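You operate a simulated robot arm through the tools that you are given. There is no shell and no other tool. Be economical: measure what you need, move in short steps, check, and stop when the job is done.

The job below is to be done with a simulated two-armed robot. You get a single attempt, and the scene is never put back.

Task
Pick up the purple pin with one hand, pass it to the other hand and put it on the shelf under the platform.

The check looks at the end state, three seconds after you hand in, the way a careful person would. Anything else that was tipped, shoved, dropped, spilled or broken makes it a failure.

Robot
Two 7-joint arms with two-finger parallel grippers on one trunk, on a base that drives. Base frame: it is fixed to the floor where the robot stands at the start and does not move with it; the origin is under the middle of the robot, x ahead of it, y to its left, z up. Lengths are in m, angles in rad, forces in N, time in s.
The left shoulder is at the start at [0.07, 0.13, 0.992], the right one opposite. With the tool pointing down near the work surface each hand reaches from about 0.22 to 0.52 m from the robot's upright axis, wherever it stands, measured 20 degrees to its own side. Places, roughly: shelf under the platform (42x20 cm) [4.58, 2.48, 0.8]. Payload 1.57 kg a hand.
The TCP of each hand is the grasp point between the finger pads, 0.03 m short of the fingertips. In the tool frame z runs along the fingers and y along their closing line. Largest opening 0.08 m; finger width 0.017, thickness 0.012; the body of the gripper, 0.04 by 0.082 m, starts 0.08 m behind the TCP.
Orientation is that of the tool frame in the base frame, as a unit quaternion [x, y, z, w]. With the fingers straight down and closing along the base's y, the tool's x points along the base's -x, its y along +y and its z along -z.

Tools
- The arms move only by the tool drive_tool. It takes "left_series", "right_series" or both (then of equal length, played together; a hand with none holds still); each is a list that holds one entry, the list of rows, each a list of 7 numbers: the shift along the tool's x, y, z in units of 200 mm (1.0 is 200 mm), then the turn, a rotation vector about the tool's x, y, z in units of 60 degrees (1.0 is 60 degrees), then the finger opening in m, from 0 to 0.08. In form: [[[x, y, z, wx, wy, wz, jaw], ...]]. A call has 1 to 8 rows; each row is the pose to reach, as a shift and turn from the pose commanded when the call began, along the tool's axes at that moment. A call with a number of a shift or a turn outside -1 to 1 is refused whole. Rows are played at 5 a second. More than 0.05 m and 0.15 rad between two rows, or a gripper value outside its range, and nothing of the call is played. A pose out of reach is approached as far as the arm can. The call stops where the force on the tool passes 40 N (or 10 N more than at its start, if that is more) or the arm is blocked; 0.2 s more then pass. The fingers move at their own pace (about 0.108 m/s each) and stop on an object; they squeeze with about 36 N. The grip force told is the motor's: it shows also when the fingers shut on nothing. Time passes only in rows, and 0.2 s behind the last, so rows that repeat a pose let the fingers close. The reply holds the time, the measured pose of the TCP, the force on the tool along the base axes, the opening and the grip force, in the units named above and with some noise, with the torque about the TCP (base axes, N m) and any sound that the robot's microphone picked up, and new pictures: "views" is both (left out), scene, wrist or none (wrist: the cameras of the hands that moved).
- Cameras (640 x 400 px; columns grow to the right, rows downward): "scene" is now at [0.1341, 0.0252, 1.2169]; the picture's right is [0.29, -0.96, 0.00], its down [-0.59, -0.18, -0.79] and it looks along [0.76, 0.23, -0.61] (base axes); focal length 253 px, centre (320, 200). "left" rides on the left gripper at [0.072, 0.007, -0.122] in its tool frame; the picture's right is [-0.09, 1.00, 0.00], its down [-0.84, -0.08, -0.54] and it looks along [-0.54, -0.05, 0.84] (tool axes); focal length 238 px, centre (320, 200). "right" rides on the right gripper at [0.072, -0.007, -0.122] in its tool frame; the picture's right is [0.09, 1.00, 0.00], its down [-0.84, 0.08, -0.54] and it looks along [-0.54, 0.05, 0.84] (tool axes); focal length 238 px, centre (320, 200). There is no depth. A picture from a camera that has moved, and an enlarged one, comes with that camera's place and axes in the base frame and with its lens.
- slide_trunk(by): slides the trunk up (or, below 0, down) by that many m; the arms and the scene camera ride with it, the base frame stays. It gives what a move gives, with no picture.
- base_move(legs): drives the robot by 1 to 6 legs, each [ahead, left, turn to the left] in m, m and rad, along the robot's own axes; the way and the turn of a leg run together, so that a leg with both is an arc; at most 1.5 m and 3.142 rad a leg. The arms and the cameras ride along, it lands a little off, and it stops where it bumps. It gives what a move gives, and a new picture of the scene camera.
- head_to(pan, tilt): turns the head with the scene camera to pan (to the left, within 1.501 rad either way) and tilt (down, from -0.506 to 1.204), counted from straight ahead of the robot. It gives what a move gives, and a new picture of the scene camera.
- enlarge(camera, box): a new picture of the part [left, top, right, bottom] of that camera's present view, enlarged. No time passes.
- finish_job(): hands the job in; it is judged then, once.

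Work in short steps. Places have to be worked out from the pictures, the camera data and where the tool is seen: move nearer, look again, correct. Check each grasp and each placing, and mend what went wrong. You have 120 turns and 260 pictures in all, those below and enlarged ones among them. Open the grippers and draw the arms clear of the work before you hand the job in, unless the task says otherwise; then end with one line.

The tools are called after "Request:" as a command line: name --argument value ..., lists and objects as JSON in quotes. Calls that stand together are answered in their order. drive_tool: Moves the arms, as the interface text tells. Its arguments: {"type":"object","properties":{"left_series":{"type":"array","items":{"type":"array","items":{"type":"array","items":{"type":"number"}}}},"right_series":{"type":"array","items":{"type":"array","items":{"type":"array","items":{"type":"number"}}}},"views":{"type":"string","enum":["both","scene","wrist","none"]}},"required":[]} The other tools are called the same way: slide_trunk (by) slides the trunk up or down; base_move (legs) drives the base; head_to (pan, tilt) turns the head that bears the scene camera; enlarge (camera, box) takes an enlarged picture of a part of a camera's view; finish_job () hands the job in.

At the start:

```text
clock: 0.0
left_ee_pos: [0.3257, 0.2215, 0.99]
left_orientation: [-0.001, 1.0, 0.001, 0.0]
left_contact_force: [-0.1, -0.3, -0.9]
left_moment: [-0.02, 0.03, 0.02]
left_finger_gap: 0.0799
left_grasp_force: 0.1
right_ee_pos: [0.3732, -0.058, 1.0211]
right_orientation: [0.001, 1.0, 0.0, 0.0]
right_contact_force: [0.5, 0.8, -0.7]
right_moment: [0.0, 0.02, 0.0]
right_finger_gap: 0.08
right_grasp_force: 0.1
trunk travel left (down, up): [-0.629, 0.311]
robot x, y, heading: [-0.0021, 0.0005, -0.002]
head pan, tilt: [0.295, 0.66]
```

scene: 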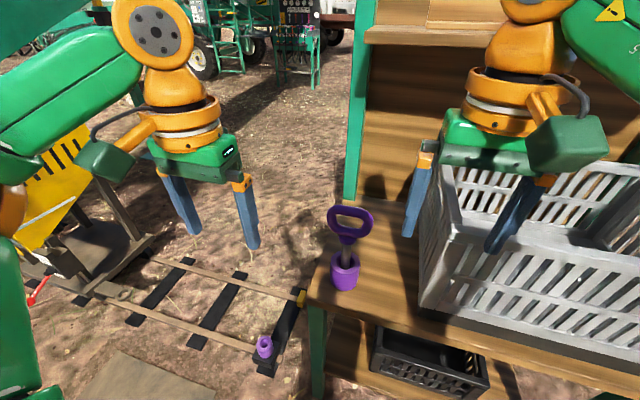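
right: 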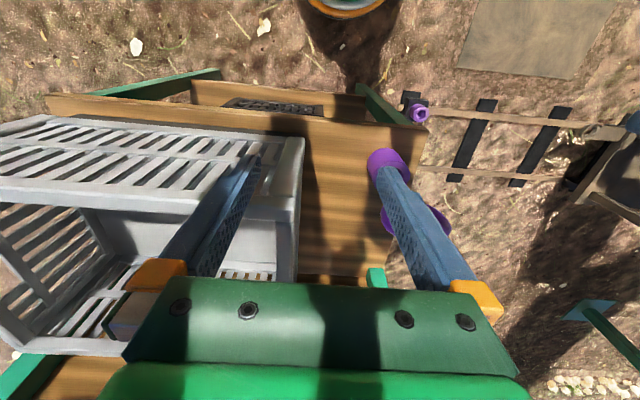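
left: 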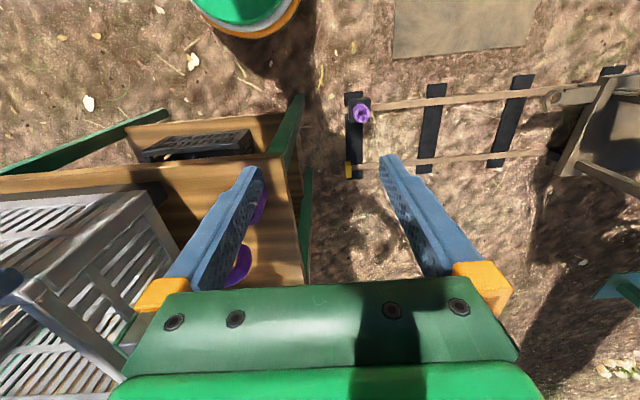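

I see a purple-handled object on the bench and a small purple object on the ground; I enlarge both to tell which is the pin.

Request:
enlarge --camera "scene" --box '[280, 180, 440, 300]'

Request:
enlarge --camera "scene" --box '[220, 300, 340, 390]'

Request:
head_to --pan 0.5 --tilt 0.1

```text
3.33 times, centred on (360, 240) of scene
camera zoom: at [0.1341, 0.0252, 1.2169], right [0.29, -0.96, 0.0], down [-0.59, -0.18, -0.79], along [0.76, 0.23, -0.61], focal length 842 px, centre (187, 67)
```

zoom: 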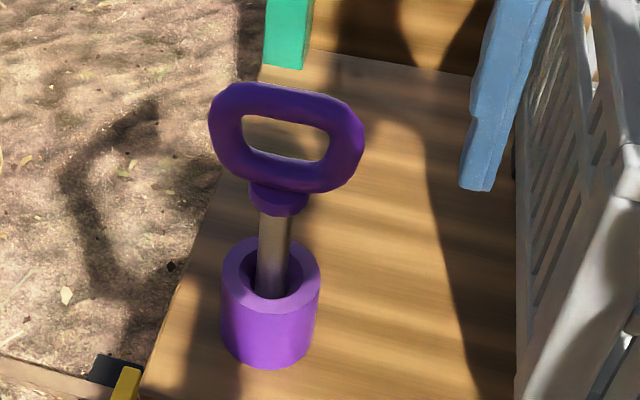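

```text
4.44 times, centred on (280, 345) of scene
camera zoom: at [0.1341, 0.0252, 1.2169], right [0.29, -0.96, 0.0], down [-0.59, -0.18, -0.79], along [0.76, 0.23, -0.61], focal length 1123 px, centre (498, -444)
```

zoom: 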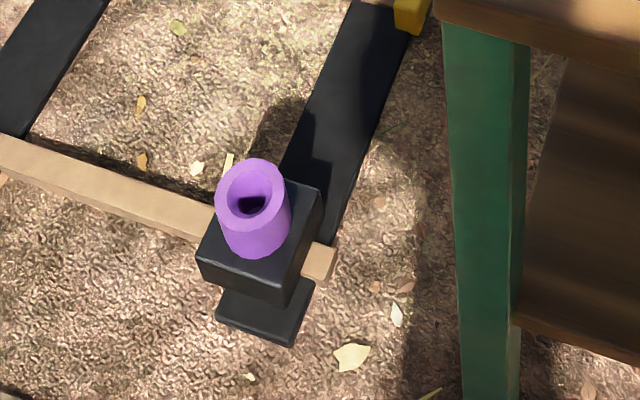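

```text
clock: 1.0
left_ee_pos: [0.3268, 0.2204, 0.9901]
left_orientation: [-0.001, 1.0, 0.0, 0.0]
left_contact_force: [-0.2, -0.6, 0.2]
left_moment: [-0.01, -0.05, 0.0]
left_finger_gap: 0.0799
left_grasp_force: 0.0
right_ee_pos: [0.3736, -0.0579, 1.0211]
right_orientation: [0.002, 1.0, 0.0, 0.0]
right_contact_force: [0.3, 1.1, 0.1]
right_moment: [-0.01, 0.01, 0.03]
right_finger_gap: 0.0799
right_grasp_force: 0.1
trunk travel left (down, up): [-0.629, 0.311]
robot x, y, heading: [-0.0032, -0.0011, 0.0]
head pan, tilt: [0.499, 0.099]
camera scene: at [0.1323, 0.0441, 1.2682], right [0.48, -0.88, 0.0], down [-0.09, -0.05, -0.99], along [0.87, 0.48, -0.1], focal length 253 px, centre (320, 200)
```

scene: 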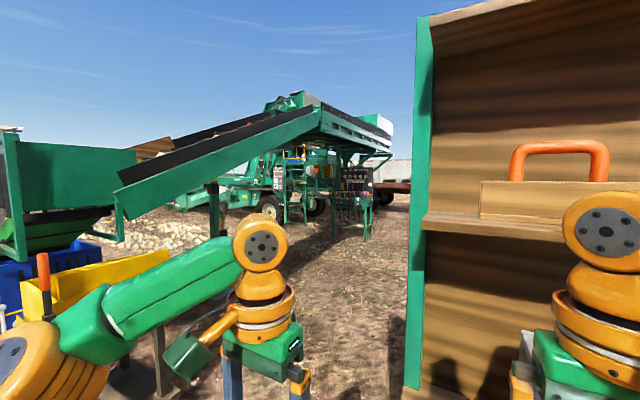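

The pin (loop handle, shaft in a purple cup) stands on the bench near (0.46, 0.07). I zoom toward the target shelf area and take a better look around the bench.

Request:
enlarge --camera "scene" --box '[260, 120, 420, 240]'

Request:
enlarge --camera "scene" --box '[325, 160, 385, 205]'

Request:
head_to --pan 0.15 --tilt 0.8

```text
3.33 times, centred on (340, 180) of scene
camera zoom: at [0.1323, 0.0441, 1.2682], right [0.48, -0.88, 0.0], down [-0.09, -0.05, -0.99], along [0.87, 0.48, -0.1], focal length 842 px, centre (253, 267)
```

zoom: 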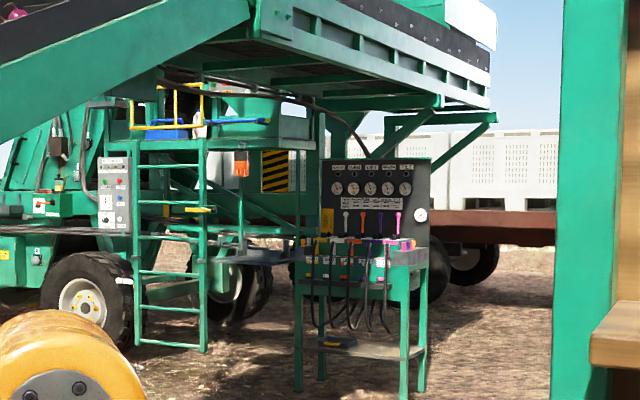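

```text
8.89 times, centred on (355, 182) of scene
camera zoom: at [0.1323, 0.0441, 1.2682], right [0.48, -0.88, 0.0], down [-0.09, -0.05, -0.99], along [0.87, 0.48, -0.1], focal length 2246 px, centre (9, 356)
```

zoom: 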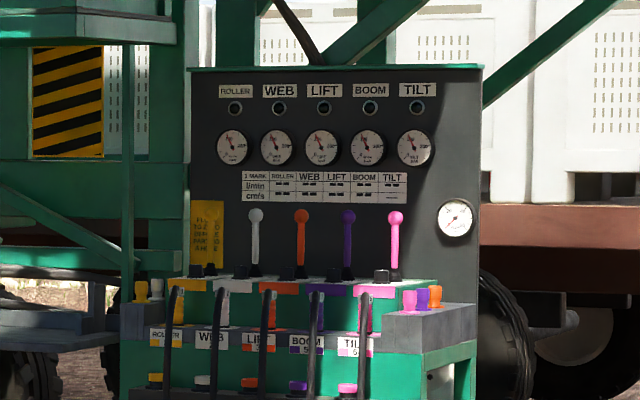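

```text
clock: 2.0
left_ee_pos: [0.3255, 0.2219, 0.9891]
left_orientation: [0.001, 1.0, 0.0, 0.0]
left_contact_force: [-0.4, 0.1, 0.1]
left_moment: [0.04, 0.0, -0.01]
left_finger_gap: 0.0799
left_grasp_force: 0.1
right_ee_pos: [0.3743, -0.0585, 1.0212]
right_orientation: [0.001, 1.0, 0.0, 0.0]
right_contact_force: [0.3, 0.1, 0.0]
right_moment: [-0.01, 0.01, -0.02]
right_finger_gap: 0.0802
right_grasp_force: 0.1
trunk travel left (down, up): [-0.629, 0.311]
robot x, y, heading: [0.001, -0.0001, -0.001]
head pan, tilt: [0.15, 0.799]
camera scene: at [0.1312, 0.0122, 1.2054], right [0.15, -0.99, 0.0], down [-0.71, -0.11, -0.7], along [0.69, 0.1, -0.72], focal length 253 px, centre (320, 200)
```

scene: 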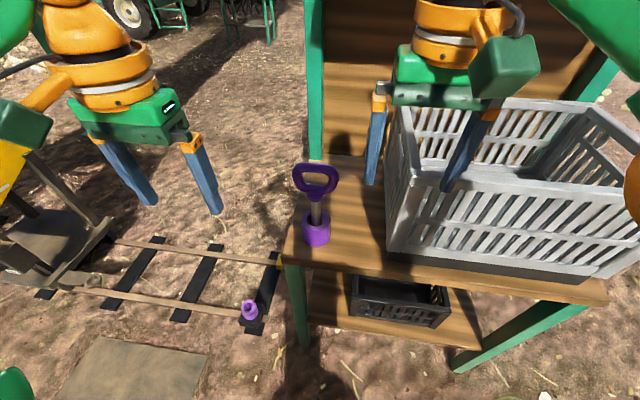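

The hanging shelf under the green machine platform matches the target location and has plenty of headroom. Now I zoom on the pin to get its loop orientation.

Request:
enlarge --camera "scene" --box '[270, 150, 366, 210]'

Request:
enlarge --camera "right" --box '[340, 120, 468, 250]'

```text
6.67 times, centred on (318, 180) of scene
camera zoom: at [0.1312, 0.0122, 1.2054], right [0.15, -0.99, 0.0], down [-0.71, -0.11, -0.7], along [0.69, 0.1, -0.72], focal length 1685 px, centre (333, 333)
```

zoom: 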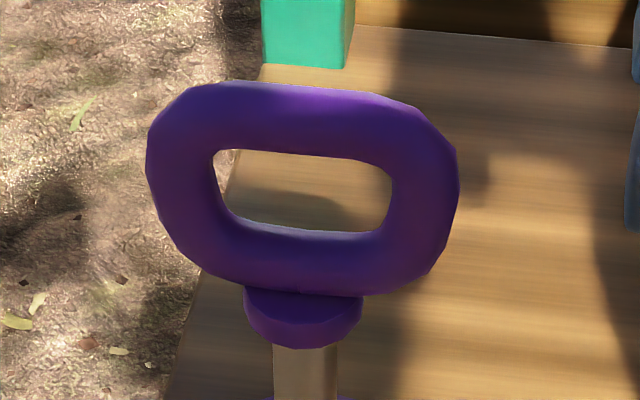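

```text
3.08 times, centred on (404, 185) of right
camera zoom: at [0.3022, -0.0652, 1.1439], right [-0.09, 1.0, 0.0], down [0.84, 0.08, 0.54], along [0.54, 0.05, -0.84], focal length 733 px, centre (62, 246)
```

zoom: 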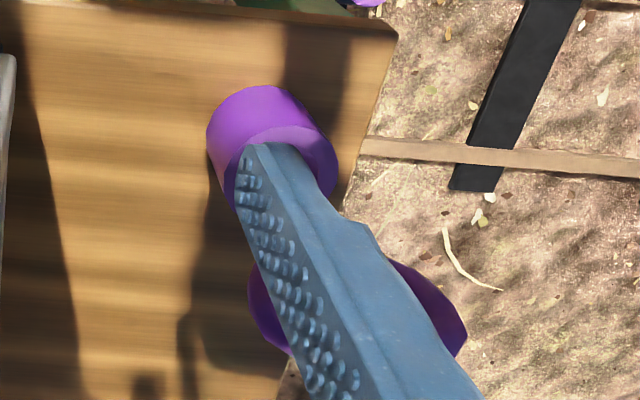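

The loop's width runs along base y (normal along x), its centre near (0.475, 0.071, 0.905). I yaw the left gripper 60° about its tool z (toward closing along x) while the right hand moves aside to the right.

Request:
drive_tool --left_series '[[[0, 0, 0, 0, 0, 0.14, 0.08], [0, 0, 0, 0, 0, 0.28, 0.08], [0, 0, 0, 0, 0, 0.42, 0.08], [0, 0, 0, 0, 0, 0.56, 0.08], [0, 0, 0, 0, 0, 0.7, 0.08], [0, 0, 0, 0, 0, 0.84, 0.08], [0, 0, 0, 0, 0, 0.98, 0.08], [0, 0, 0, 0, 0, 1.0, 0.08]]]' --right_series '[[[0, -0.1, 0, 0, 0, 0, 0.08], [0, -0.2, 0, 0, 0, 0, 0.08], [0, -0.3, 0, 0, 0, 0, 0.08], [0, -0.4, 0, 0, 0, 0, 0.08], [0, -0.5, 0, 0, 0, 0, 0.08], [0, -0.6, 0, 0, 0, 0, 0.08], [0, -0.7, 0, 0, 0, 0, 0.08], [0, -0.8, 0, 0, 0, 0, 0.08]]]' --views "none"

```text
clock: 3.8
left_ee_pos: [0.3263, 0.2203, 0.9909]
left_orientation: [0.501, 0.866, 0.0, 0.0]
left_contact_force: [0.4, -0.1, -0.6]
left_moment: [0.0, 0.01, -0.03]
left_finger_gap: 0.0797
left_grasp_force: 0.1
right_ee_pos: [0.3743, -0.2187, 1.0234]
right_orientation: [0.001, 1.0, 0.002, 0.0]
right_contact_force: [-0.8, 0.8, 0.1]
right_moment: [0.03, -0.03, 0.02]
right_finger_gap: 0.0798
right_grasp_force: 0.0
trunk travel left (down, up): [-0.629, 0.311]
robot x, y, heading: [0.0034, -0.0007, 0.001]
head pan, tilt: [0.15, 0.799]
```

The yaw went cleanly. I finish the last 30° and bring the left hand near above the pin at z≈1.02.

Request:
drive_tool --left_series '[[[0, 0, -0.15, 0, 0, 0.1, 0.08], [-0.15, 0.06, -0.15, 0, 0, 0.2, 0.08], [-0.3, 0.12, -0.15, 0, 0, 0.3, 0.08], [-0.45, 0.17, -0.15, 0, 0, 0.4, 0.08], [-0.6, 0.23, -0.15, 0, 0, 0.5, 0.08], [-0.75, 0.29, -0.15, 0, 0, 0.5, 0.08], [-0.892, 0.345, -0.15, 0, 0, 0.5, 0.08]]]'

```text
clock: 5.4
left_ee_pos: [0.4161, 0.1105, 1.0105]
left_orientation: [0.707, 0.707, 0.0, 0.001]
left_contact_force: [0.0, 0.9, -0.3]
left_moment: [-0.04, 0.0, -0.03]
left_finger_gap: 0.0803
left_grasp_force: 0.0
left hand out of reach, approached as far as the arm can: row 5, 6, 7
right_ee_pos: [0.375, -0.2185, 1.0235]
right_orientation: [0.002, 1.0, 0.0, -0.001]
right_contact_force: [0.8, 0.2, 0.9]
right_moment: [0.0, -0.02, 0.01]
right_finger_gap: 0.0799
right_grasp_force: 0.2
trunk travel left (down, up): [-0.629, 0.311]
robot x, y, heading: [-0.0022, -0.0037, -0.002]
head pan, tilt: [0.15, 0.799]
camera scene: at [0.1313, 0.0121, 1.2053], right [0.15, -0.99, 0.0], down [-0.71, -0.11, -0.7], along [0.69, 0.1, -0.72], focal length 253 px, centre (320, 200)
camera left: at [0.4234, 0.1825, 1.1319], right [1.0, -0.09, 0.0], down [-0.08, -0.84, 0.54], along [-0.05, -0.54, -0.84], focal length 238 px, centre (320, 200)
```

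scene: 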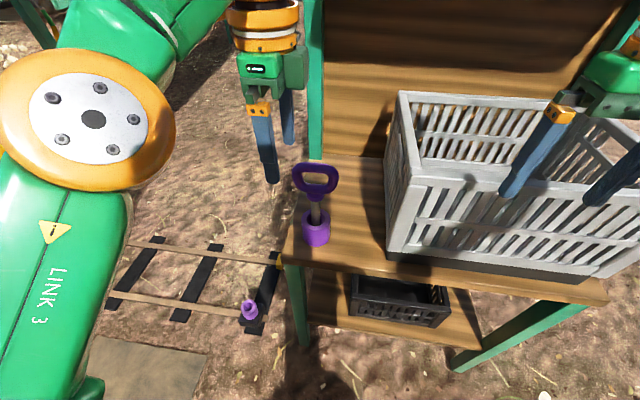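
left: 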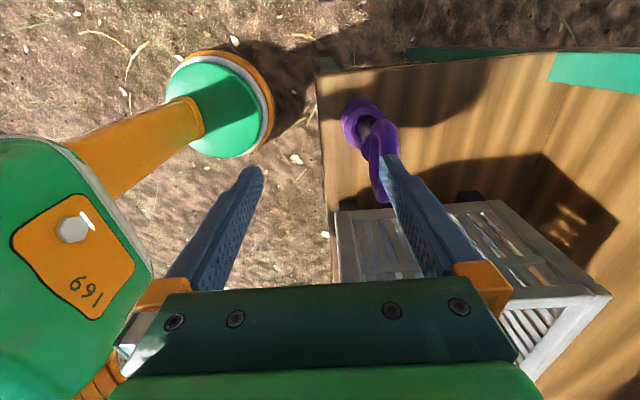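

The arm is at its reach limit at this height; raising the trunk will let it work lower relative to the shoulder. I zoom on the loop in the left camera first, then raise the trunk.

Request:
enlarge --camera "left" --box '[310, 80, 438, 210]'

Request:
slide_trunk --by 0.18

```text
3.08 times, centred on (374, 145) of left
camera zoom: at [0.4234, 0.1825, 1.1319], right [1.0, -0.09, 0.0], down [-0.08, -0.84, 0.54], along [-0.05, -0.54, -0.84], focal length 733 px, centre (154, 369)
```

zoom: 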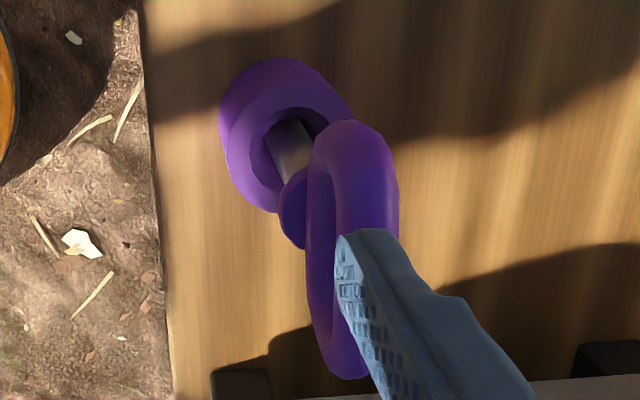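

```text
clock: 7.4
left_ee_pos: [0.4164, 0.1107, 1.19]
left_orientation: [0.707, 0.707, 0.0, 0.0]
left_contact_force: [-0.9, 0.5, 0.1]
left_moment: [-0.01, 0.01, 0.03]
left_finger_gap: 0.0802
left_grasp_force: 0.2
right_ee_pos: [0.3747, -0.2181, 1.2029]
right_orientation: [0.0, 1.0, 0.0, -0.001]
right_contact_force: [-0.9, -0.3, -0.8]
right_moment: [-0.03, 0.01, -0.03]
right_finger_gap: 0.0798
right_grasp_force: 0.0
trunk travel left (down, up): [-0.809, 0.131]
robot x, y, heading: [0.0014, -0.0002, -0.001]
head pan, tilt: [0.15, 0.799]
```

Loop centre from this view: (0.480, 0.075), consistent, and width along y. I descend to z≈1.02 above it.

Request:
drive_tool --left_series '[[[0, 0, 0.2, 0, 0, 0, 0.08], [0, 0, 0.4, 0, 0, 0, 0.08], [0, 0.1, 0.6, 0, 0, 0, 0.08], [-0.1, 0.2, 0.75, 0, 0, 0, 0.08], [-0.19, 0.31, 0.85, 0, 0, 0, 0.08]]]'

```text
clock: 8.6
left_ee_pos: [0.4739, 0.0732, 1.0182]
left_orientation: [0.708, 0.706, 0.0, -0.001]
left_contact_force: [-0.5, 0.6, 0.6]
left_moment: [0.03, -0.02, 0.0]
left_finger_gap: 0.0798
left_grasp_force: 0.0
left hand out of reach, approached as far as the arm can: row 5
right_ee_pos: [0.3742, -0.221, 1.2019]
right_orientation: [0.001, 1.0, 0.001, -0.001]
right_contact_force: [0.1, 0.1, -0.2]
right_moment: [-0.01, 0.0, -0.01]
right_finger_gap: 0.0799
right_grasp_force: 0.0
trunk travel left (down, up): [-0.809, 0.131]
robot x, y, heading: [0.0002, 0.0027, 0.0]
head pan, tilt: [0.15, 0.799]
camera scene: at [0.1317, 0.0095, 1.3853], right [0.15, -0.99, 0.0], down [-0.71, -0.11, -0.7], along [0.69, 0.11, -0.72], focal length 253 px, centre (320, 200)
camera left: at [0.482, 0.1456, 1.1403], right [1.0, -0.09, 0.0], down [-0.08, -0.84, 0.54], along [-0.05, -0.54, -0.84], focal length 238 px, centre (320, 200)
```

scene: 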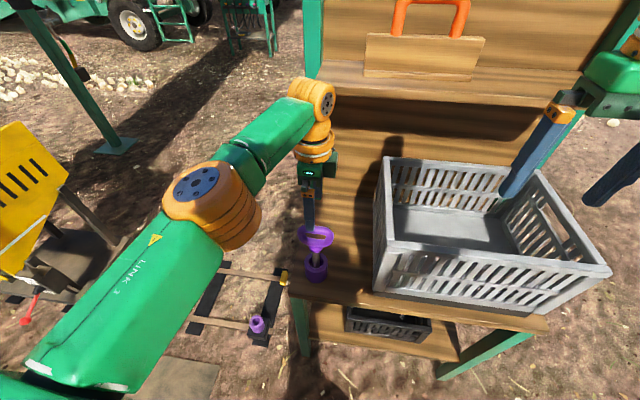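
left: 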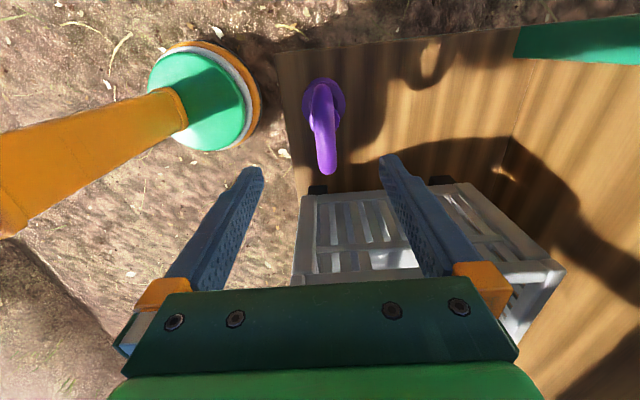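

The loop lies centred between the fingers. I descend straight to TCP z≈0.905.

Request:
drive_tool --left_series '[[[0, 0.0, 0.12, 0, 0, 0, 0.08], [0, 0.02, 0.24, 0, 0, 0, 0.08], [0, 0.025, 0.36, 0, 0, 0, 0.08], [0, 0.025, 0.46, 0, 0, 0, 0.08], [0, 0.025, 0.555, 0, 0, 0, 0.08]]]'

```text
clock: 9.8
left_ee_pos: [0.4767, 0.0766, 0.9088]
left_orientation: [0.707, 0.707, 0.0, 0.0]
left_contact_force: [-0.4, 0.9, -0.1]
left_moment: [0.05, -0.04, 0.0]
left_finger_gap: 0.0799
left_grasp_force: 0.1
left hand out of reach, approached as far as the arm can: row 5
right_ee_pos: [0.3747, -0.2199, 1.2012]
right_orientation: [0.001, 1.0, 0.0, -0.001]
right_contact_force: [-0.2, 0.1, 0.4]
right_moment: [0.03, 0.01, -0.01]
right_finger_gap: 0.0799
right_grasp_force: 0.1
trunk travel left (down, up): [-0.809, 0.131]
robot x, y, heading: [-0.0006, 0.0021, 0.003]
head pan, tilt: [0.15, 0.799]
camera scene: at [0.1316, 0.0119, 1.3853], right [0.15, -0.99, 0.0], down [-0.71, -0.11, -0.7], along [0.69, 0.1, -0.72], focal length 253 px, centre (320, 200)
camera left: at [0.4834, 0.149, 1.0306], right [1.0, -0.09, 0.0], down [-0.08, -0.84, 0.54], along [-0.05, -0.54, -0.84], focal length 238 px, centre (320, 200)
```

scene: 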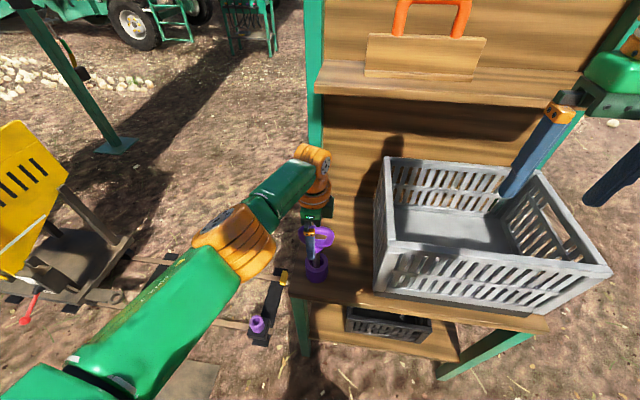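
left: 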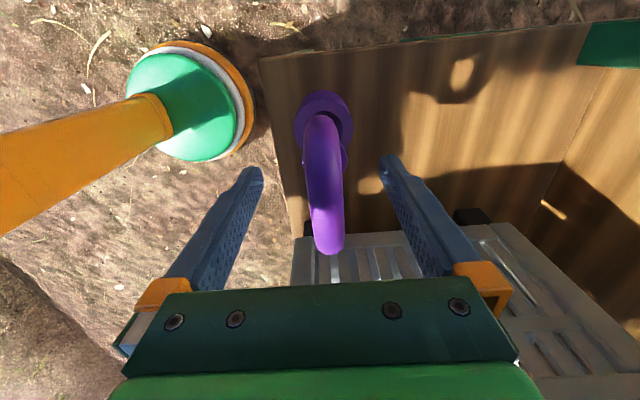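

The loop sits at the TCP between the pads. I close the left fingers.

Request:
drive_tool --left_series '[[[0, 0, 0, 0, 0, 0, 0.04], [0, 0, 0, 0, 0, 0, 0.01], [0, 0, 0, 0, 0, 0, 0.0], [0, 0, 0, 0, 0, 0, 0.0]]]' --views "wrist"

```text
clock: 10.8
left_ee_pos: [0.476, 0.0775, 0.9088]
left_orientation: [0.707, 0.708, 0.0, 0.0]
left_contact_force: [-0.3, 0.6, 0.2]
left_moment: [-0.01, 0.03, 0.03]
left_finger_gap: 0.0184
left_grasp_force: 32.6
right_ee_pos: [0.3756, -0.2181, 1.2026]
right_orientation: [0.0, 1.0, 0.0, 0.0]
right_contact_force: [-0.3, 0.1, 1.1]
right_moment: [0.0, 0.01, 0.0]
right_finger_gap: 0.0802
right_grasp_force: 0.1
trunk travel left (down, up): [-0.809, 0.131]
robot x, y, heading: [-0.0026, 0.0018, 0.0]
head pan, tilt: [0.15, 0.799]
camera left: at [0.4832, 0.1493, 1.0308], right [1.0, -0.09, 0.0], down [-0.08, -0.84, 0.54], along [-0.05, -0.54, -0.84], focal length 238 px, centre (320, 200)
```

left: 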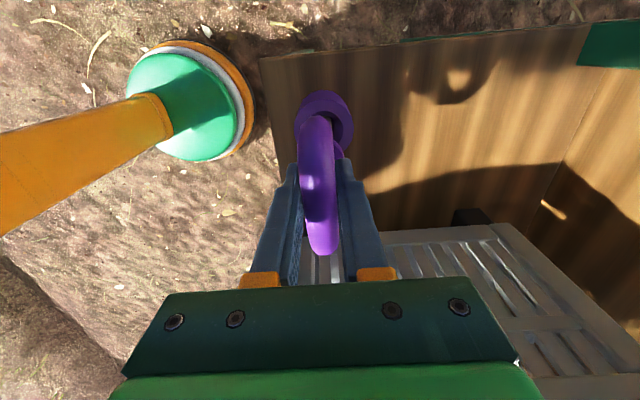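

Gripped at 18 mm with 33 N. I lift straight up with the trunk.

Request:
slide_trunk --by 0.125

Request:
enlarge --camera "scene" --box '[240, 180, 400, 300]'

Request:
enlarge --camera "left" --box '[200, 50, 440, 200]'

```text
clock: 12.4
left_ee_pos: [0.4768, 0.078, 1.0331]
left_orientation: [0.708, 0.706, 0.0, -0.001]
left_contact_force: [-0.1, -0.5, -3.2]
left_moment: [0.03, 0.01, 0.01]
left_finger_gap: 0.0183
left_grasp_force: 33.1
right_ee_pos: [0.3753, -0.2184, 1.328]
right_orientation: [0.0, 1.0, 0.0, -0.001]
right_contact_force: [-0.2, -0.4, -0.4]
right_moment: [-0.02, 0.03, -0.01]
right_finger_gap: 0.0801
right_grasp_force: 0.1
trunk travel left (down, up): [-0.934, 0.006]
robot x, y, heading: [0.0001, 0.0033, -0.002]
head pan, tilt: [0.15, 0.799]
```

```text
3.33 times, centred on (320, 240) of scene
camera zoom: at [0.1326, 0.0122, 1.5101], right [0.15, -0.99, 0.0], down [-0.71, -0.11, -0.7], along [0.69, 0.1, -0.72], focal length 842 px, centre (320, 67)
```

zoom: 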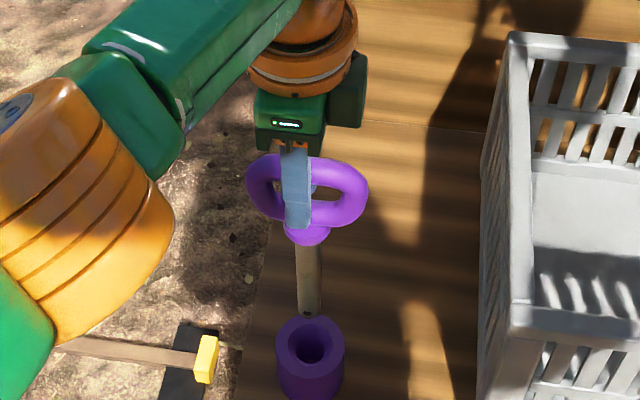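

```text
2.67 times, centred on (320, 125) of left
camera zoom: at [0.4841, 0.1494, 1.1553], right [1.0, -0.09, 0.0], down [-0.08, -0.84, 0.54], along [-0.05, -0.54, -0.84], focal length 636 px, centre (320, 400)
```

zoom: 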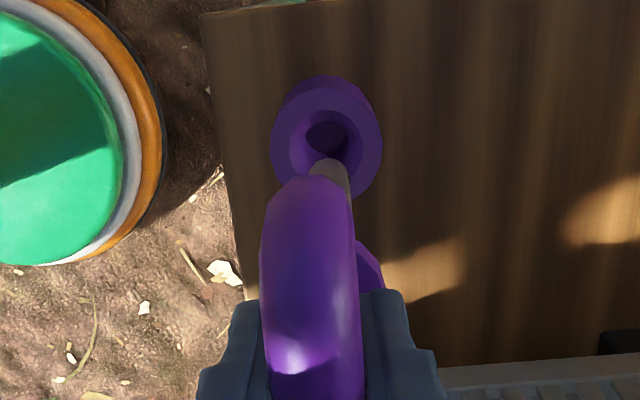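

The pin is fully out of the cup (tip ≈0.85, cup top ≈0.81). I raise it another 10 cm and pull back 8 cm.

Request:
drive_tool --left_series '[[[0, 0, -0.12, 0, 0, 0, 0.0], [0, 0, -0.25, 0, 0, 0, 0.0], [0, 0, -0.37, 0, 0, 0, 0.0], [0, 0, -0.5, 0, 0, 0, 0.0], [0, -0.1, -0.5, 0, 0, 0, 0.0], [0, -0.2, -0.5, 0, 0, 0, 0.0], [0, -0.3, -0.5, 0, 0, 0, 0.0], [0, -0.4, -0.5, 0, 0, 0, 0.0]]]'

Request:
head_to --pan 0.8 --tilt 0.5

Request:
head_to --pan 1.5 --tilt 0.5

Request:
head_to --pan -1.4 --tilt 0.5

```text
clock: 14.2
left_ee_pos: [0.3948, 0.0774, 1.1357]
left_orientation: [0.706, 0.708, 0.0, 0.0]
left_contact_force: [-0.1, -0.3, -3.5]
left_moment: [0.01, 0.02, 0.04]
left_finger_gap: 0.0184
left_grasp_force: 32.6
right_ee_pos: [0.3741, -0.2197, 1.3264]
right_orientation: [0.001, 1.0, 0.0, 0.0]
right_contact_force: [0.2, -0.4, 0.4]
right_moment: [0.0, -0.02, 0.0]
right_finger_gap: 0.0798
right_grasp_force: 0.1
trunk travel left (down, up): [-0.934, 0.006]
robot x, y, heading: [-0.0043, -0.0005, 0.002]
head pan, tilt: [0.15, 0.799]
camera scene: at [0.1313, 0.0123, 1.5103], right [0.15, -0.99, 0.0], down [-0.71, -0.11, -0.7], along [0.69, 0.1, -0.72], focal length 253 px, centre (320, 200)
camera left: at [0.4022, 0.1497, 1.2561], right [1.0, -0.09, 0.0], down [-0.08, -0.84, 0.54], along [-0.05, -0.54, -0.84], focal length 238 px, centre (320, 200)
```

scene: 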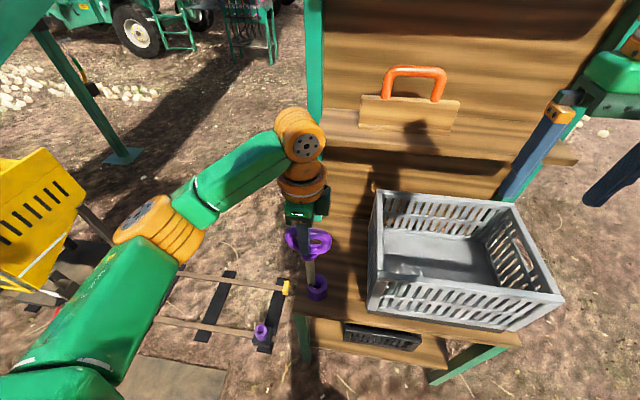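
left: 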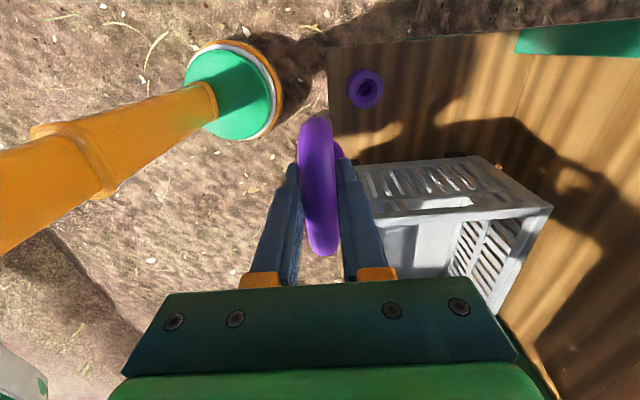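

```text
clock: 15.2
left_ee_pos: [0.396, 0.0777, 1.1335]
left_orientation: [0.707, 0.707, -0.001, -0.001]
left_contact_force: [0.0, 0.1, -4.1]
left_moment: [0.01, 0.01, 0.01]
left_finger_gap: 0.0184
left_grasp_force: 32.7
right_ee_pos: [0.3746, -0.2188, 1.3273]
right_orientation: [0.001, 1.0, 0.001, -0.001]
right_contact_force: [0.9, -0.1, 0.5]
right_moment: [-0.01, -0.03, 0.01]
right_finger_gap: 0.0799
right_grasp_force: 0.2
trunk travel left (down, up): [-0.934, 0.006]
robot x, y, heading: [0.0018, 0.0001, 0.0]
head pan, tilt: [0.799, 0.499]
camera scene: at [0.1161, 0.0652, 1.5361], right [0.72, -0.7, 0.0], down [-0.34, -0.34, -0.88], along [0.61, 0.63, -0.48], focal length 253 px, centre (320, 200)
```

scene: 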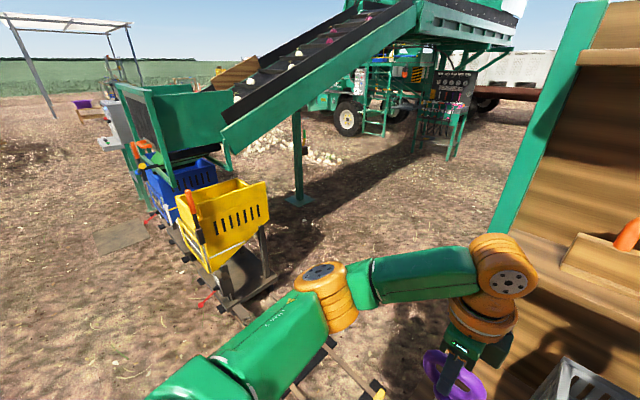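

```text
clock: 16.3
left_ee_pos: [0.397, 0.0781, 1.134]
left_orientation: [0.707, 0.707, 0.0, 0.0]
left_contact_force: [-0.7, 0.3, -4.1]
left_moment: [-0.01, 0.02, 0.0]
left_finger_gap: 0.0182
left_grasp_force: 32.3
right_ee_pos: [0.3759, -0.2177, 1.3276]
right_orientation: [0.001, 1.0, 0.0, -0.001]
right_contact_force: [-0.5, -0.5, 0.9]
right_moment: [0.01, -0.01, -0.01]
right_finger_gap: 0.0799
right_grasp_force: 0.0
trunk travel left (down, up): [-0.934, 0.006]
robot x, y, heading: [-0.0015, -0.0003, -0.005]
head pan, tilt: [1.499, 0.499]
camera scene: at [0.0592, 0.0908, 1.5362], right [1.0, -0.07, 0.0], down [-0.04, -0.48, -0.88], along [0.06, 0.88, -0.48], focal length 253 px, centre (320, 200)
```

scene: 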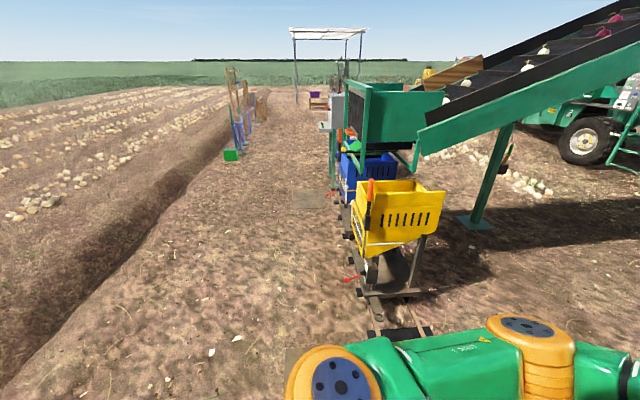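

```text
clock: 18.8
left_ee_pos: [0.3965, 0.0782, 1.1344]
left_orientation: [0.707, 0.707, 0.0, 0.001]
left_contact_force: [0.4, 0.5, -4.4]
left_moment: [0.02, -0.01, 0.01]
left_finger_gap: 0.0184
left_grasp_force: 32.7
right_ee_pos: [0.3741, -0.2174, 1.3258]
right_orientation: [0.001, 1.0, 0.0, -0.001]
right_contact_force: [-0.6, 0.4, 0.1]
right_moment: [0.0, 0.01, 0.0]
right_finger_gap: 0.0798
right_grasp_force: 0.0
trunk travel left (down, up): [-0.934, 0.006]
robot x, y, heading: [0.0027, 0.0016, -0.004]
head pan, tilt: [-1.4, 0.499]
camera scene: at [0.0681, -0.0895, 1.5362], right [-0.99, -0.17, 0.0], down [-0.08, 0.47, -0.88], along [0.15, -0.87, -0.48], focal length 253 px, centre (320, 200)
```

scene: 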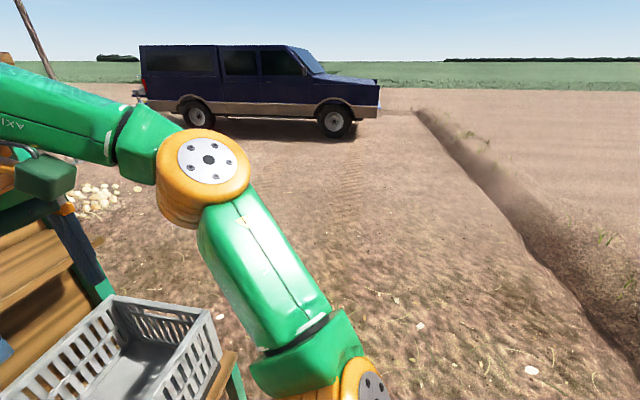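

Left of the bench lie a track and a cart, so I'll later go around the bench's right side. First I back off 0.4 m for a safe handover.

Request:
base_move --legs '[[-0.4, 0, 0]]'

Request:
head_to --pan 0.1 --tilt 0.6

```text
clock: 21.3
left_ee_pos: [0.0008, 0.078, 1.1332]
left_orientation: [0.708, 0.707, -0.001, -0.001]
left_contact_force: [0.7, 0.3, -4.0]
left_moment: [0.01, 0.02, -0.01]
left_finger_gap: 0.0185
left_grasp_force: 33.4
right_ee_pos: [-0.0219, -0.2189, 1.3273]
right_orientation: [0.002, 1.0, 0.0, -0.002]
right_contact_force: [0.0, 0.0, -0.8]
right_moment: [0.0, 0.03, 0.0]
right_finger_gap: 0.08
right_grasp_force: 0.0
trunk travel left (down, up): [-0.934, 0.006]
robot x, y, heading: [-0.3979, 0.0034, -0.001]
head pan, tilt: [-1.4, 0.499]
camera scene: at [-0.3271, -0.0892, 1.536], right [-0.99, -0.17, 0.0], down [-0.08, 0.47, -0.88], along [0.15, -0.87, -0.48], focal length 253 px, centre (320, 200)
```

scene: 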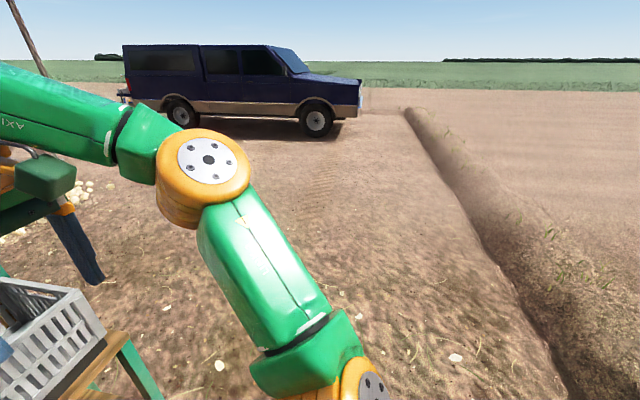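

```text
clock: 22.9
left_ee_pos: [-0.0025, 0.0769, 1.1346]
left_orientation: [0.708, 0.706, 0.0, 0.0]
left_contact_force: [1.6, 0.1, -4.3]
left_moment: [0.0, -0.03, 0.0]
left_finger_gap: 0.0183
left_grasp_force: 33.2
right_ee_pos: [-0.0246, -0.2186, 1.3271]
right_orientation: [0.002, 1.0, 0.0, -0.002]
right_contact_force: [-0.1, -0.7, -0.1]
right_moment: [-0.01, 0.04, -0.01]
right_finger_gap: 0.08
right_grasp_force: 0.0
trunk travel left (down, up): [-0.934, 0.006]
robot x, y, heading: [-0.3998, -0.0028, -0.0]
head pan, tilt: [0.099, 0.6]
camera scene: at [-0.2584, 0.009, 1.5271], right [0.1, -1.0, 0.0], down [-0.56, -0.05, -0.82], along [0.82, 0.08, -0.57], focal length 253 px, centre (320, 200)
```

scene: 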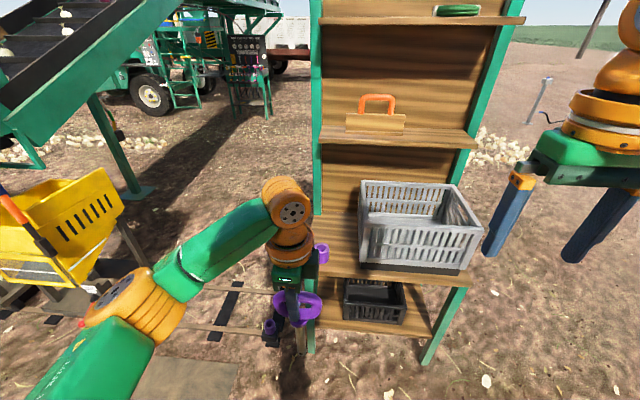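

Now I tilt the left hand about its x so its fingers (and the pin) swing to point forward, loop becoming flat; first 60°, shifting a little left and down.

Request:
drive_tool --left_series '[[[0.03, 0, 0.05, -0.13, 0, 0, 0.0], [0.06, 0, 0.1, -0.26, 0, 0, 0.0], [0.09, 0, 0.15, -0.39, 0, 0, 0.0], [0.12, 0, 0.2, -0.52, 0, 0, 0.0], [0.15, 0, 0.25, -0.65, 0, 0, 0.0], [0.18, 0, 0.3, -0.78, 0, 0, 0.0], [0.21, 0, 0.35, -0.91, 0, 0, 0.0], [0.25, 0, 0.4, -1.0, 0, 0, 0.0]]]' --views "scene"

```text
clock: 24.7
left_ee_pos: [-0.0037, 0.1278, 1.0537]
left_orientation: [0.613, 0.612, 0.353, 0.354]
left_contact_force: [0.2, -0.2, -3.8]
left_moment: [0.02, 0.16, 0.01]
left_finger_gap: 0.0185
left_grasp_force: 33.2
right_ee_pos: [-0.0244, -0.2172, 1.328]
right_orientation: [0.002, 1.0, 0.001, -0.001]
right_contact_force: [-0.1, 0.7, 0.0]
right_moment: [-0.04, 0.0, 0.02]
right_finger_gap: 0.08
right_grasp_force: 0.0
trunk travel left (down, up): [-0.934, 0.006]
robot x, y, heading: [-0.4006, 0.0034, -0.002]
head pan, tilt: [0.099, 0.6]
camera scene: at [-0.2587, 0.01, 1.5271], right [0.1, -1.0, 0.0], down [-0.56, -0.06, -0.82], along [0.82, 0.08, -0.57], focal length 253 px, centre (320, 200)
```

scene: 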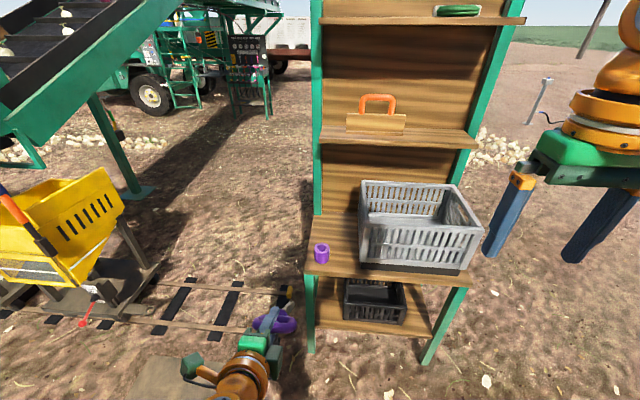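

Feasible. I complete the last 30° and pull back 8 cm and inward 5 cm.

Request:
drive_tool --left_series '[[[0, 0, 0, -0.1, 0, 0, 0.0], [0, 0, 0, -0.2, 0, 0, 0.0], [0, 0, 0, -0.3, 0, 0, 0.0], [-0.06, -0.05, -0.09, -0.4, 0, 0, 0.0], [-0.12, -0.1, -0.18, -0.5, 0, 0, 0.0], [-0.18, -0.15, -0.27, -0.5, 0, 0, 0.0], [-0.25, -0.2, -0.35, -0.5, 0, 0, 0.0]]]'

Request:
head_to --pan 0.1 --tilt 0.95

```text
clock: 26.3
left_ee_pos: [-0.0849, 0.0761, 1.0546]
left_orientation: [0.5, 0.5, 0.499, 0.5]
left_contact_force: [0.3, 0.3, -4.0]
left_moment: [0.02, 0.22, 0.03]
left_finger_gap: 0.0181
left_grasp_force: 32.7
right_ee_pos: [-0.025, -0.2189, 1.3277]
right_orientation: [0.001, 1.0, 0.0, 0.001]
right_contact_force: [-0.3, -0.7, 0.3]
right_moment: [0.0, -0.03, 0.02]
right_finger_gap: 0.0801
right_grasp_force: 0.0
trunk travel left (down, up): [-0.934, 0.006]
robot x, y, heading: [-0.396, 0.0026, -0.002]
head pan, tilt: [0.099, 0.6]
camera scene: at [-0.2594, 0.0082, 1.5272], right [0.1, -1.0, 0.0], down [-0.56, -0.05, -0.83], along [0.82, 0.08, -0.56], focal length 253 px, centre (320, 200)
camera left: at [-0.2052, 0.1483, 1.0611], right [0.0, -0.09, 1.0], down [-0.54, -0.84, -0.08], along [0.84, -0.54, -0.05], focal length 238 px, centre (320, 200)
```

scene: 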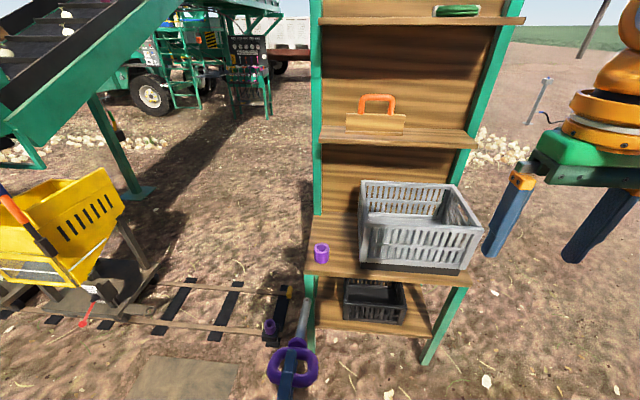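
left: 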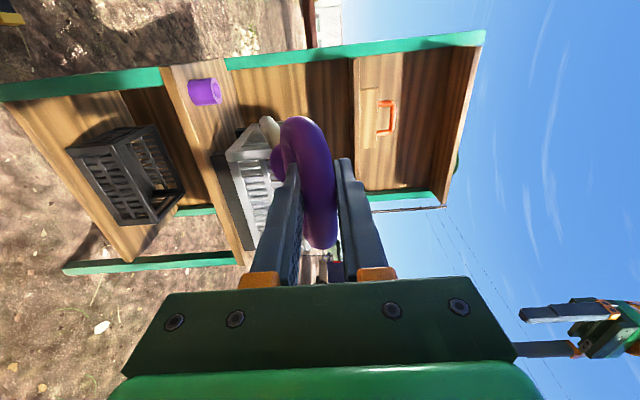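

```text
clock: 27.1
left_ee_pos: [-0.0825, 0.0761, 1.0553]
left_orientation: [0.501, 0.499, 0.5, 0.5]
left_contact_force: [-0.5, -0.7, -4.0]
left_moment: [-0.02, 0.26, -0.02]
left_finger_gap: 0.0183
left_grasp_force: 32.8
right_ee_pos: [-0.0242, -0.219, 1.3268]
right_orientation: [0.001, 1.0, 0.0, -0.001]
right_contact_force: [0.0, 0.3, 0.7]
right_moment: [-0.02, -0.01, 0.02]
right_finger_gap: 0.0799
right_grasp_force: 0.0
trunk travel left (down, up): [-0.934, 0.006]
robot x, y, heading: [-0.399, 0.0035, 0.0]
head pan, tilt: [0.099, 0.949]
camera scene: at [-0.2741, 0.0075, 1.4988], right [0.1, -1.0, 0.0], down [-0.81, -0.08, -0.58], along [0.58, 0.06, -0.81], focal length 253 px, centre (320, 200)
```

scene: 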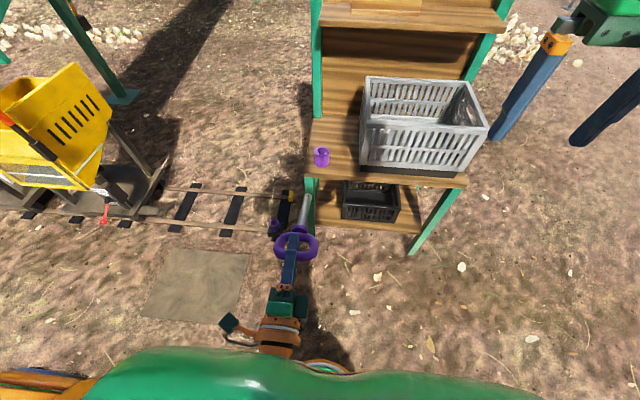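

The shaft runs forward at y≈0.072 from x≈-0.015 to 0.055, z≈1.055; CoM is near the collar. I bring the right hand (fingers down, closing along y) over it.

Request:
drive_tool --right_series '[[[-0.02, 0.12, 0, 0, 0, 0, 0.08], [-0.04, 0.24, 0, 0, 0, 0, 0.08], [-0.06, 0.36, 0, 0, 0, 0, 0.08], [-0.08, 0.48, 0, 0, 0, 0, 0.08], [-0.1, 0.6, 0, 0, 0, 0, 0.08], [-0.12, 0.72, 0, 0, 0, 0, 0.08], [-0.12, 0.84, 0, 0, 0, 0, 0.08], [-0.12, 0.95, 0, 0, 0, 0, 0.08]]]' --views "none"

Request:
drive_tool --right_series '[[[0, 0.12, 0.1, 0, 0, 0, 0.08], [0, 0.24, 0.25, 0, 0, 0, 0.08], [0, 0.36, 0.4, 0, 0, 0, 0.08], [0, 0.5, 0.6, 0, 0, 0, 0.08], [0, 0.51, 0.75, 0, 0, 0, 0.08]]]'

```text
clock: 28.9
left_ee_pos: [-0.0831, 0.0775, 1.0544]
left_orientation: [0.5, 0.5, 0.5, 0.501]
left_contact_force: [0.4, -0.7, -3.7]
left_moment: [0.01, 0.23, -0.01]
left_finger_gap: 0.0185
left_grasp_force: 32.6
right_ee_pos: [-0.0142, -0.0351, 1.3269]
right_orientation: [0.001, 1.0, 0.0, 0.001]
right_contact_force: [0.4, 0.0, 1.0]
right_moment: [-0.01, 0.01, -0.03]
right_finger_gap: 0.0802
right_grasp_force: 0.0
right hand out of reach, approached as far as the arm can: row 7, 8
trunk travel left (down, up): [-0.934, 0.006]
robot x, y, heading: [-0.3958, -0.0021, -0.002]
head pan, tilt: [0.099, 0.949]
```

```text
clock: 30.1
left_ee_pos: [-0.0812, 0.0775, 1.0539]
left_orientation: [0.501, 0.499, 0.499, 0.501]
left_contact_force: [0.1, -0.3, -3.6]
left_moment: [-0.04, 0.24, -0.04]
left_finger_gap: 0.0183
left_grasp_force: 32.6
right_ee_pos: [-0.0133, 0.0655, 1.1755]
right_orientation: [0.002, 1.0, 0.001, -0.001]
right_contact_force: [0.1, -0.8, 0.3]
right_moment: [0.02, 0.0, 0.02]
right_finger_gap: 0.0799
right_grasp_force: 0.0
trunk travel left (down, up): [-0.934, 0.006]
robot x, y, heading: [-0.3975, 0.0005, -0.001]
head pan, tilt: [0.099, 0.949]
camera scene: at [-0.2733, 0.0072, 1.4986], right [0.1, -1.0, 0.0], down [-0.81, -0.08, -0.58], along [0.58, 0.06, -0.81], focal length 253 px, centre (320, 200)
camera right: at [-0.0849, 0.0589, 1.2971], right [-0.09, 1.0, 0.0], down [0.84, 0.07, 0.54], along [0.54, 0.05, -0.84], focal length 238 px, centre (320, 200)
```

scene: 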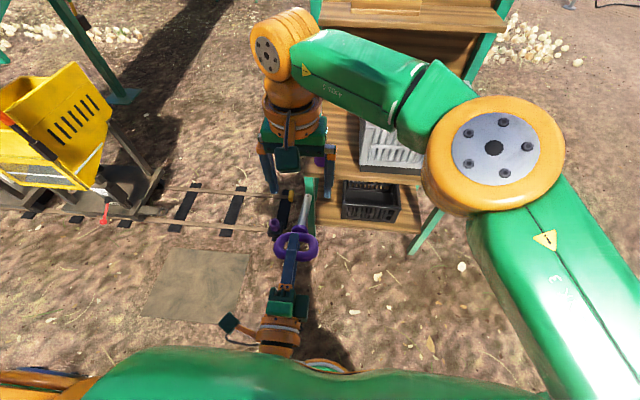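
right: 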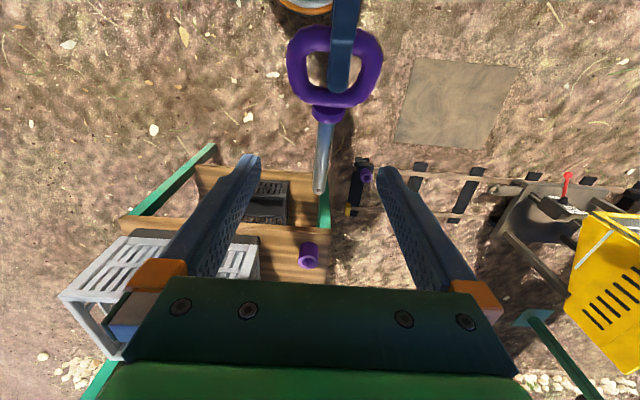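

Shaft spans x -0.022…0.056 at y≈0.071. I descend the right hand to it, TCP at (-0.007, 0.071, 1.055).

Request:
drive_tool --right_series '[[[-0.03, 0.025, 0.12, 0, 0, 0, 0.08], [-0.03, 0.025, 0.24, 0, 0, 0, 0.08], [-0.03, 0.025, 0.36, 0, 0, 0, 0.08], [-0.03, 0.025, 0.48, 0, 0, 0, 0.08], [-0.03, 0.025, 0.6, 0, 0, 0, 0.08]]]'

```text
clock: 31.3
left_ee_pos: [-0.0823, 0.0772, 1.0545]
left_orientation: [0.501, 0.5, 0.499, 0.5]
left_contact_force: [-0.9, 0.5, -4.7]
left_moment: [0.06, 0.24, -0.01]
left_finger_gap: 0.0186
left_grasp_force: 33.1
right_ee_pos: [-0.0074, 0.0695, 1.0548]
right_orientation: [0.002, 1.0, 0.0, -0.001]
right_contact_force: [-0.7, -0.3, -0.1]
right_moment: [0.01, 0.01, 0.02]
right_finger_gap: 0.08
right_grasp_force: 0.1
trunk travel left (down, up): [-0.934, 0.006]
robot x, y, heading: [-0.3991, 0.0006, -0.004]
head pan, tilt: [0.099, 0.949]
camera scene: at [-0.2735, 0.0079, 1.4987], right [0.1, -1.0, 0.0], down [-0.81, -0.08, -0.58], along [0.58, 0.06, -0.81], focal length 253 px, centre (320, 200)
camera right: at [-0.0788, 0.0634, 1.1774], right [-0.09, 1.0, 0.0], down [0.84, 0.07, 0.54], along [0.54, 0.05, -0.84], focal length 238 px, centre (320, 200)
```

scene: 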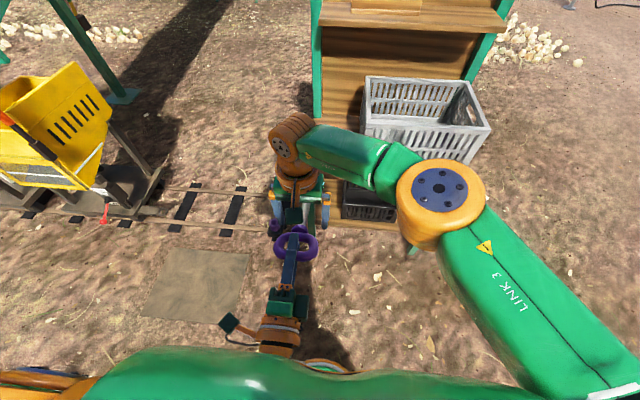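
right: 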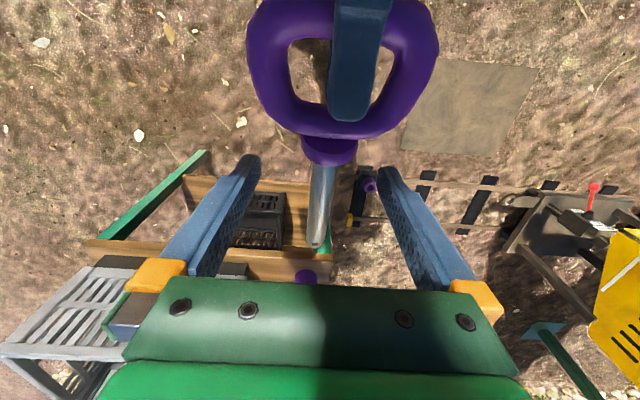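

The shaft is centred at the right TCP. I close the right fingers.

Request:
drive_tool --right_series '[[[0, 0, 0, 0, 0, 0, 0.05], [0, 0, 0, 0, 0, 0, 0.02], [0, 0, 0, 0, 0, 0, 0.0], [0, 0, 0, 0, 0, 0, 0.0], [0, 0, 0, 0, 0, 0, 0.0]]]' --views "wrist"

```text
clock: 32.5
left_ee_pos: [-0.0834, 0.0763, 1.0541]
left_orientation: [0.5, 0.5, 0.499, 0.5]
left_contact_force: [-5.1, -15.8, 0.9]
left_moment: [-0.27, 0.11, -0.85]
left_finger_gap: 0.0184
left_grasp_force: 33.1
right_ee_pos: [-0.0059, 0.0702, 1.0555]
right_orientation: [0.002, 1.0, 0.0, 0.0]
right_contact_force: [5.2, 16.5, -1.2]
right_moment: [0.31, -0.29, -0.33]
right_finger_gap: 0.0195
right_grasp_force: 33.4
trunk travel left (down, up): [-0.934, 0.006]
robot x, y, heading: [-0.3971, -0.003, -0.0]
head pan, tilt: [0.099, 0.949]
camera right: at [-0.0791, 0.0633, 1.1778], right [-0.09, 1.0, 0.0], down [0.84, 0.07, 0.54], along [0.54, 0.05, -0.84], focal length 238 px, centre (320, 200)
```

right: 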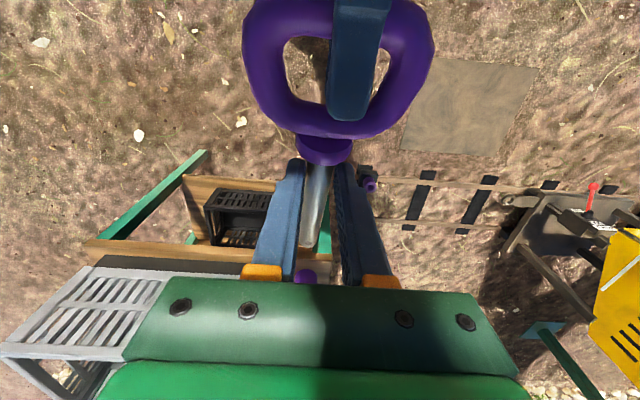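

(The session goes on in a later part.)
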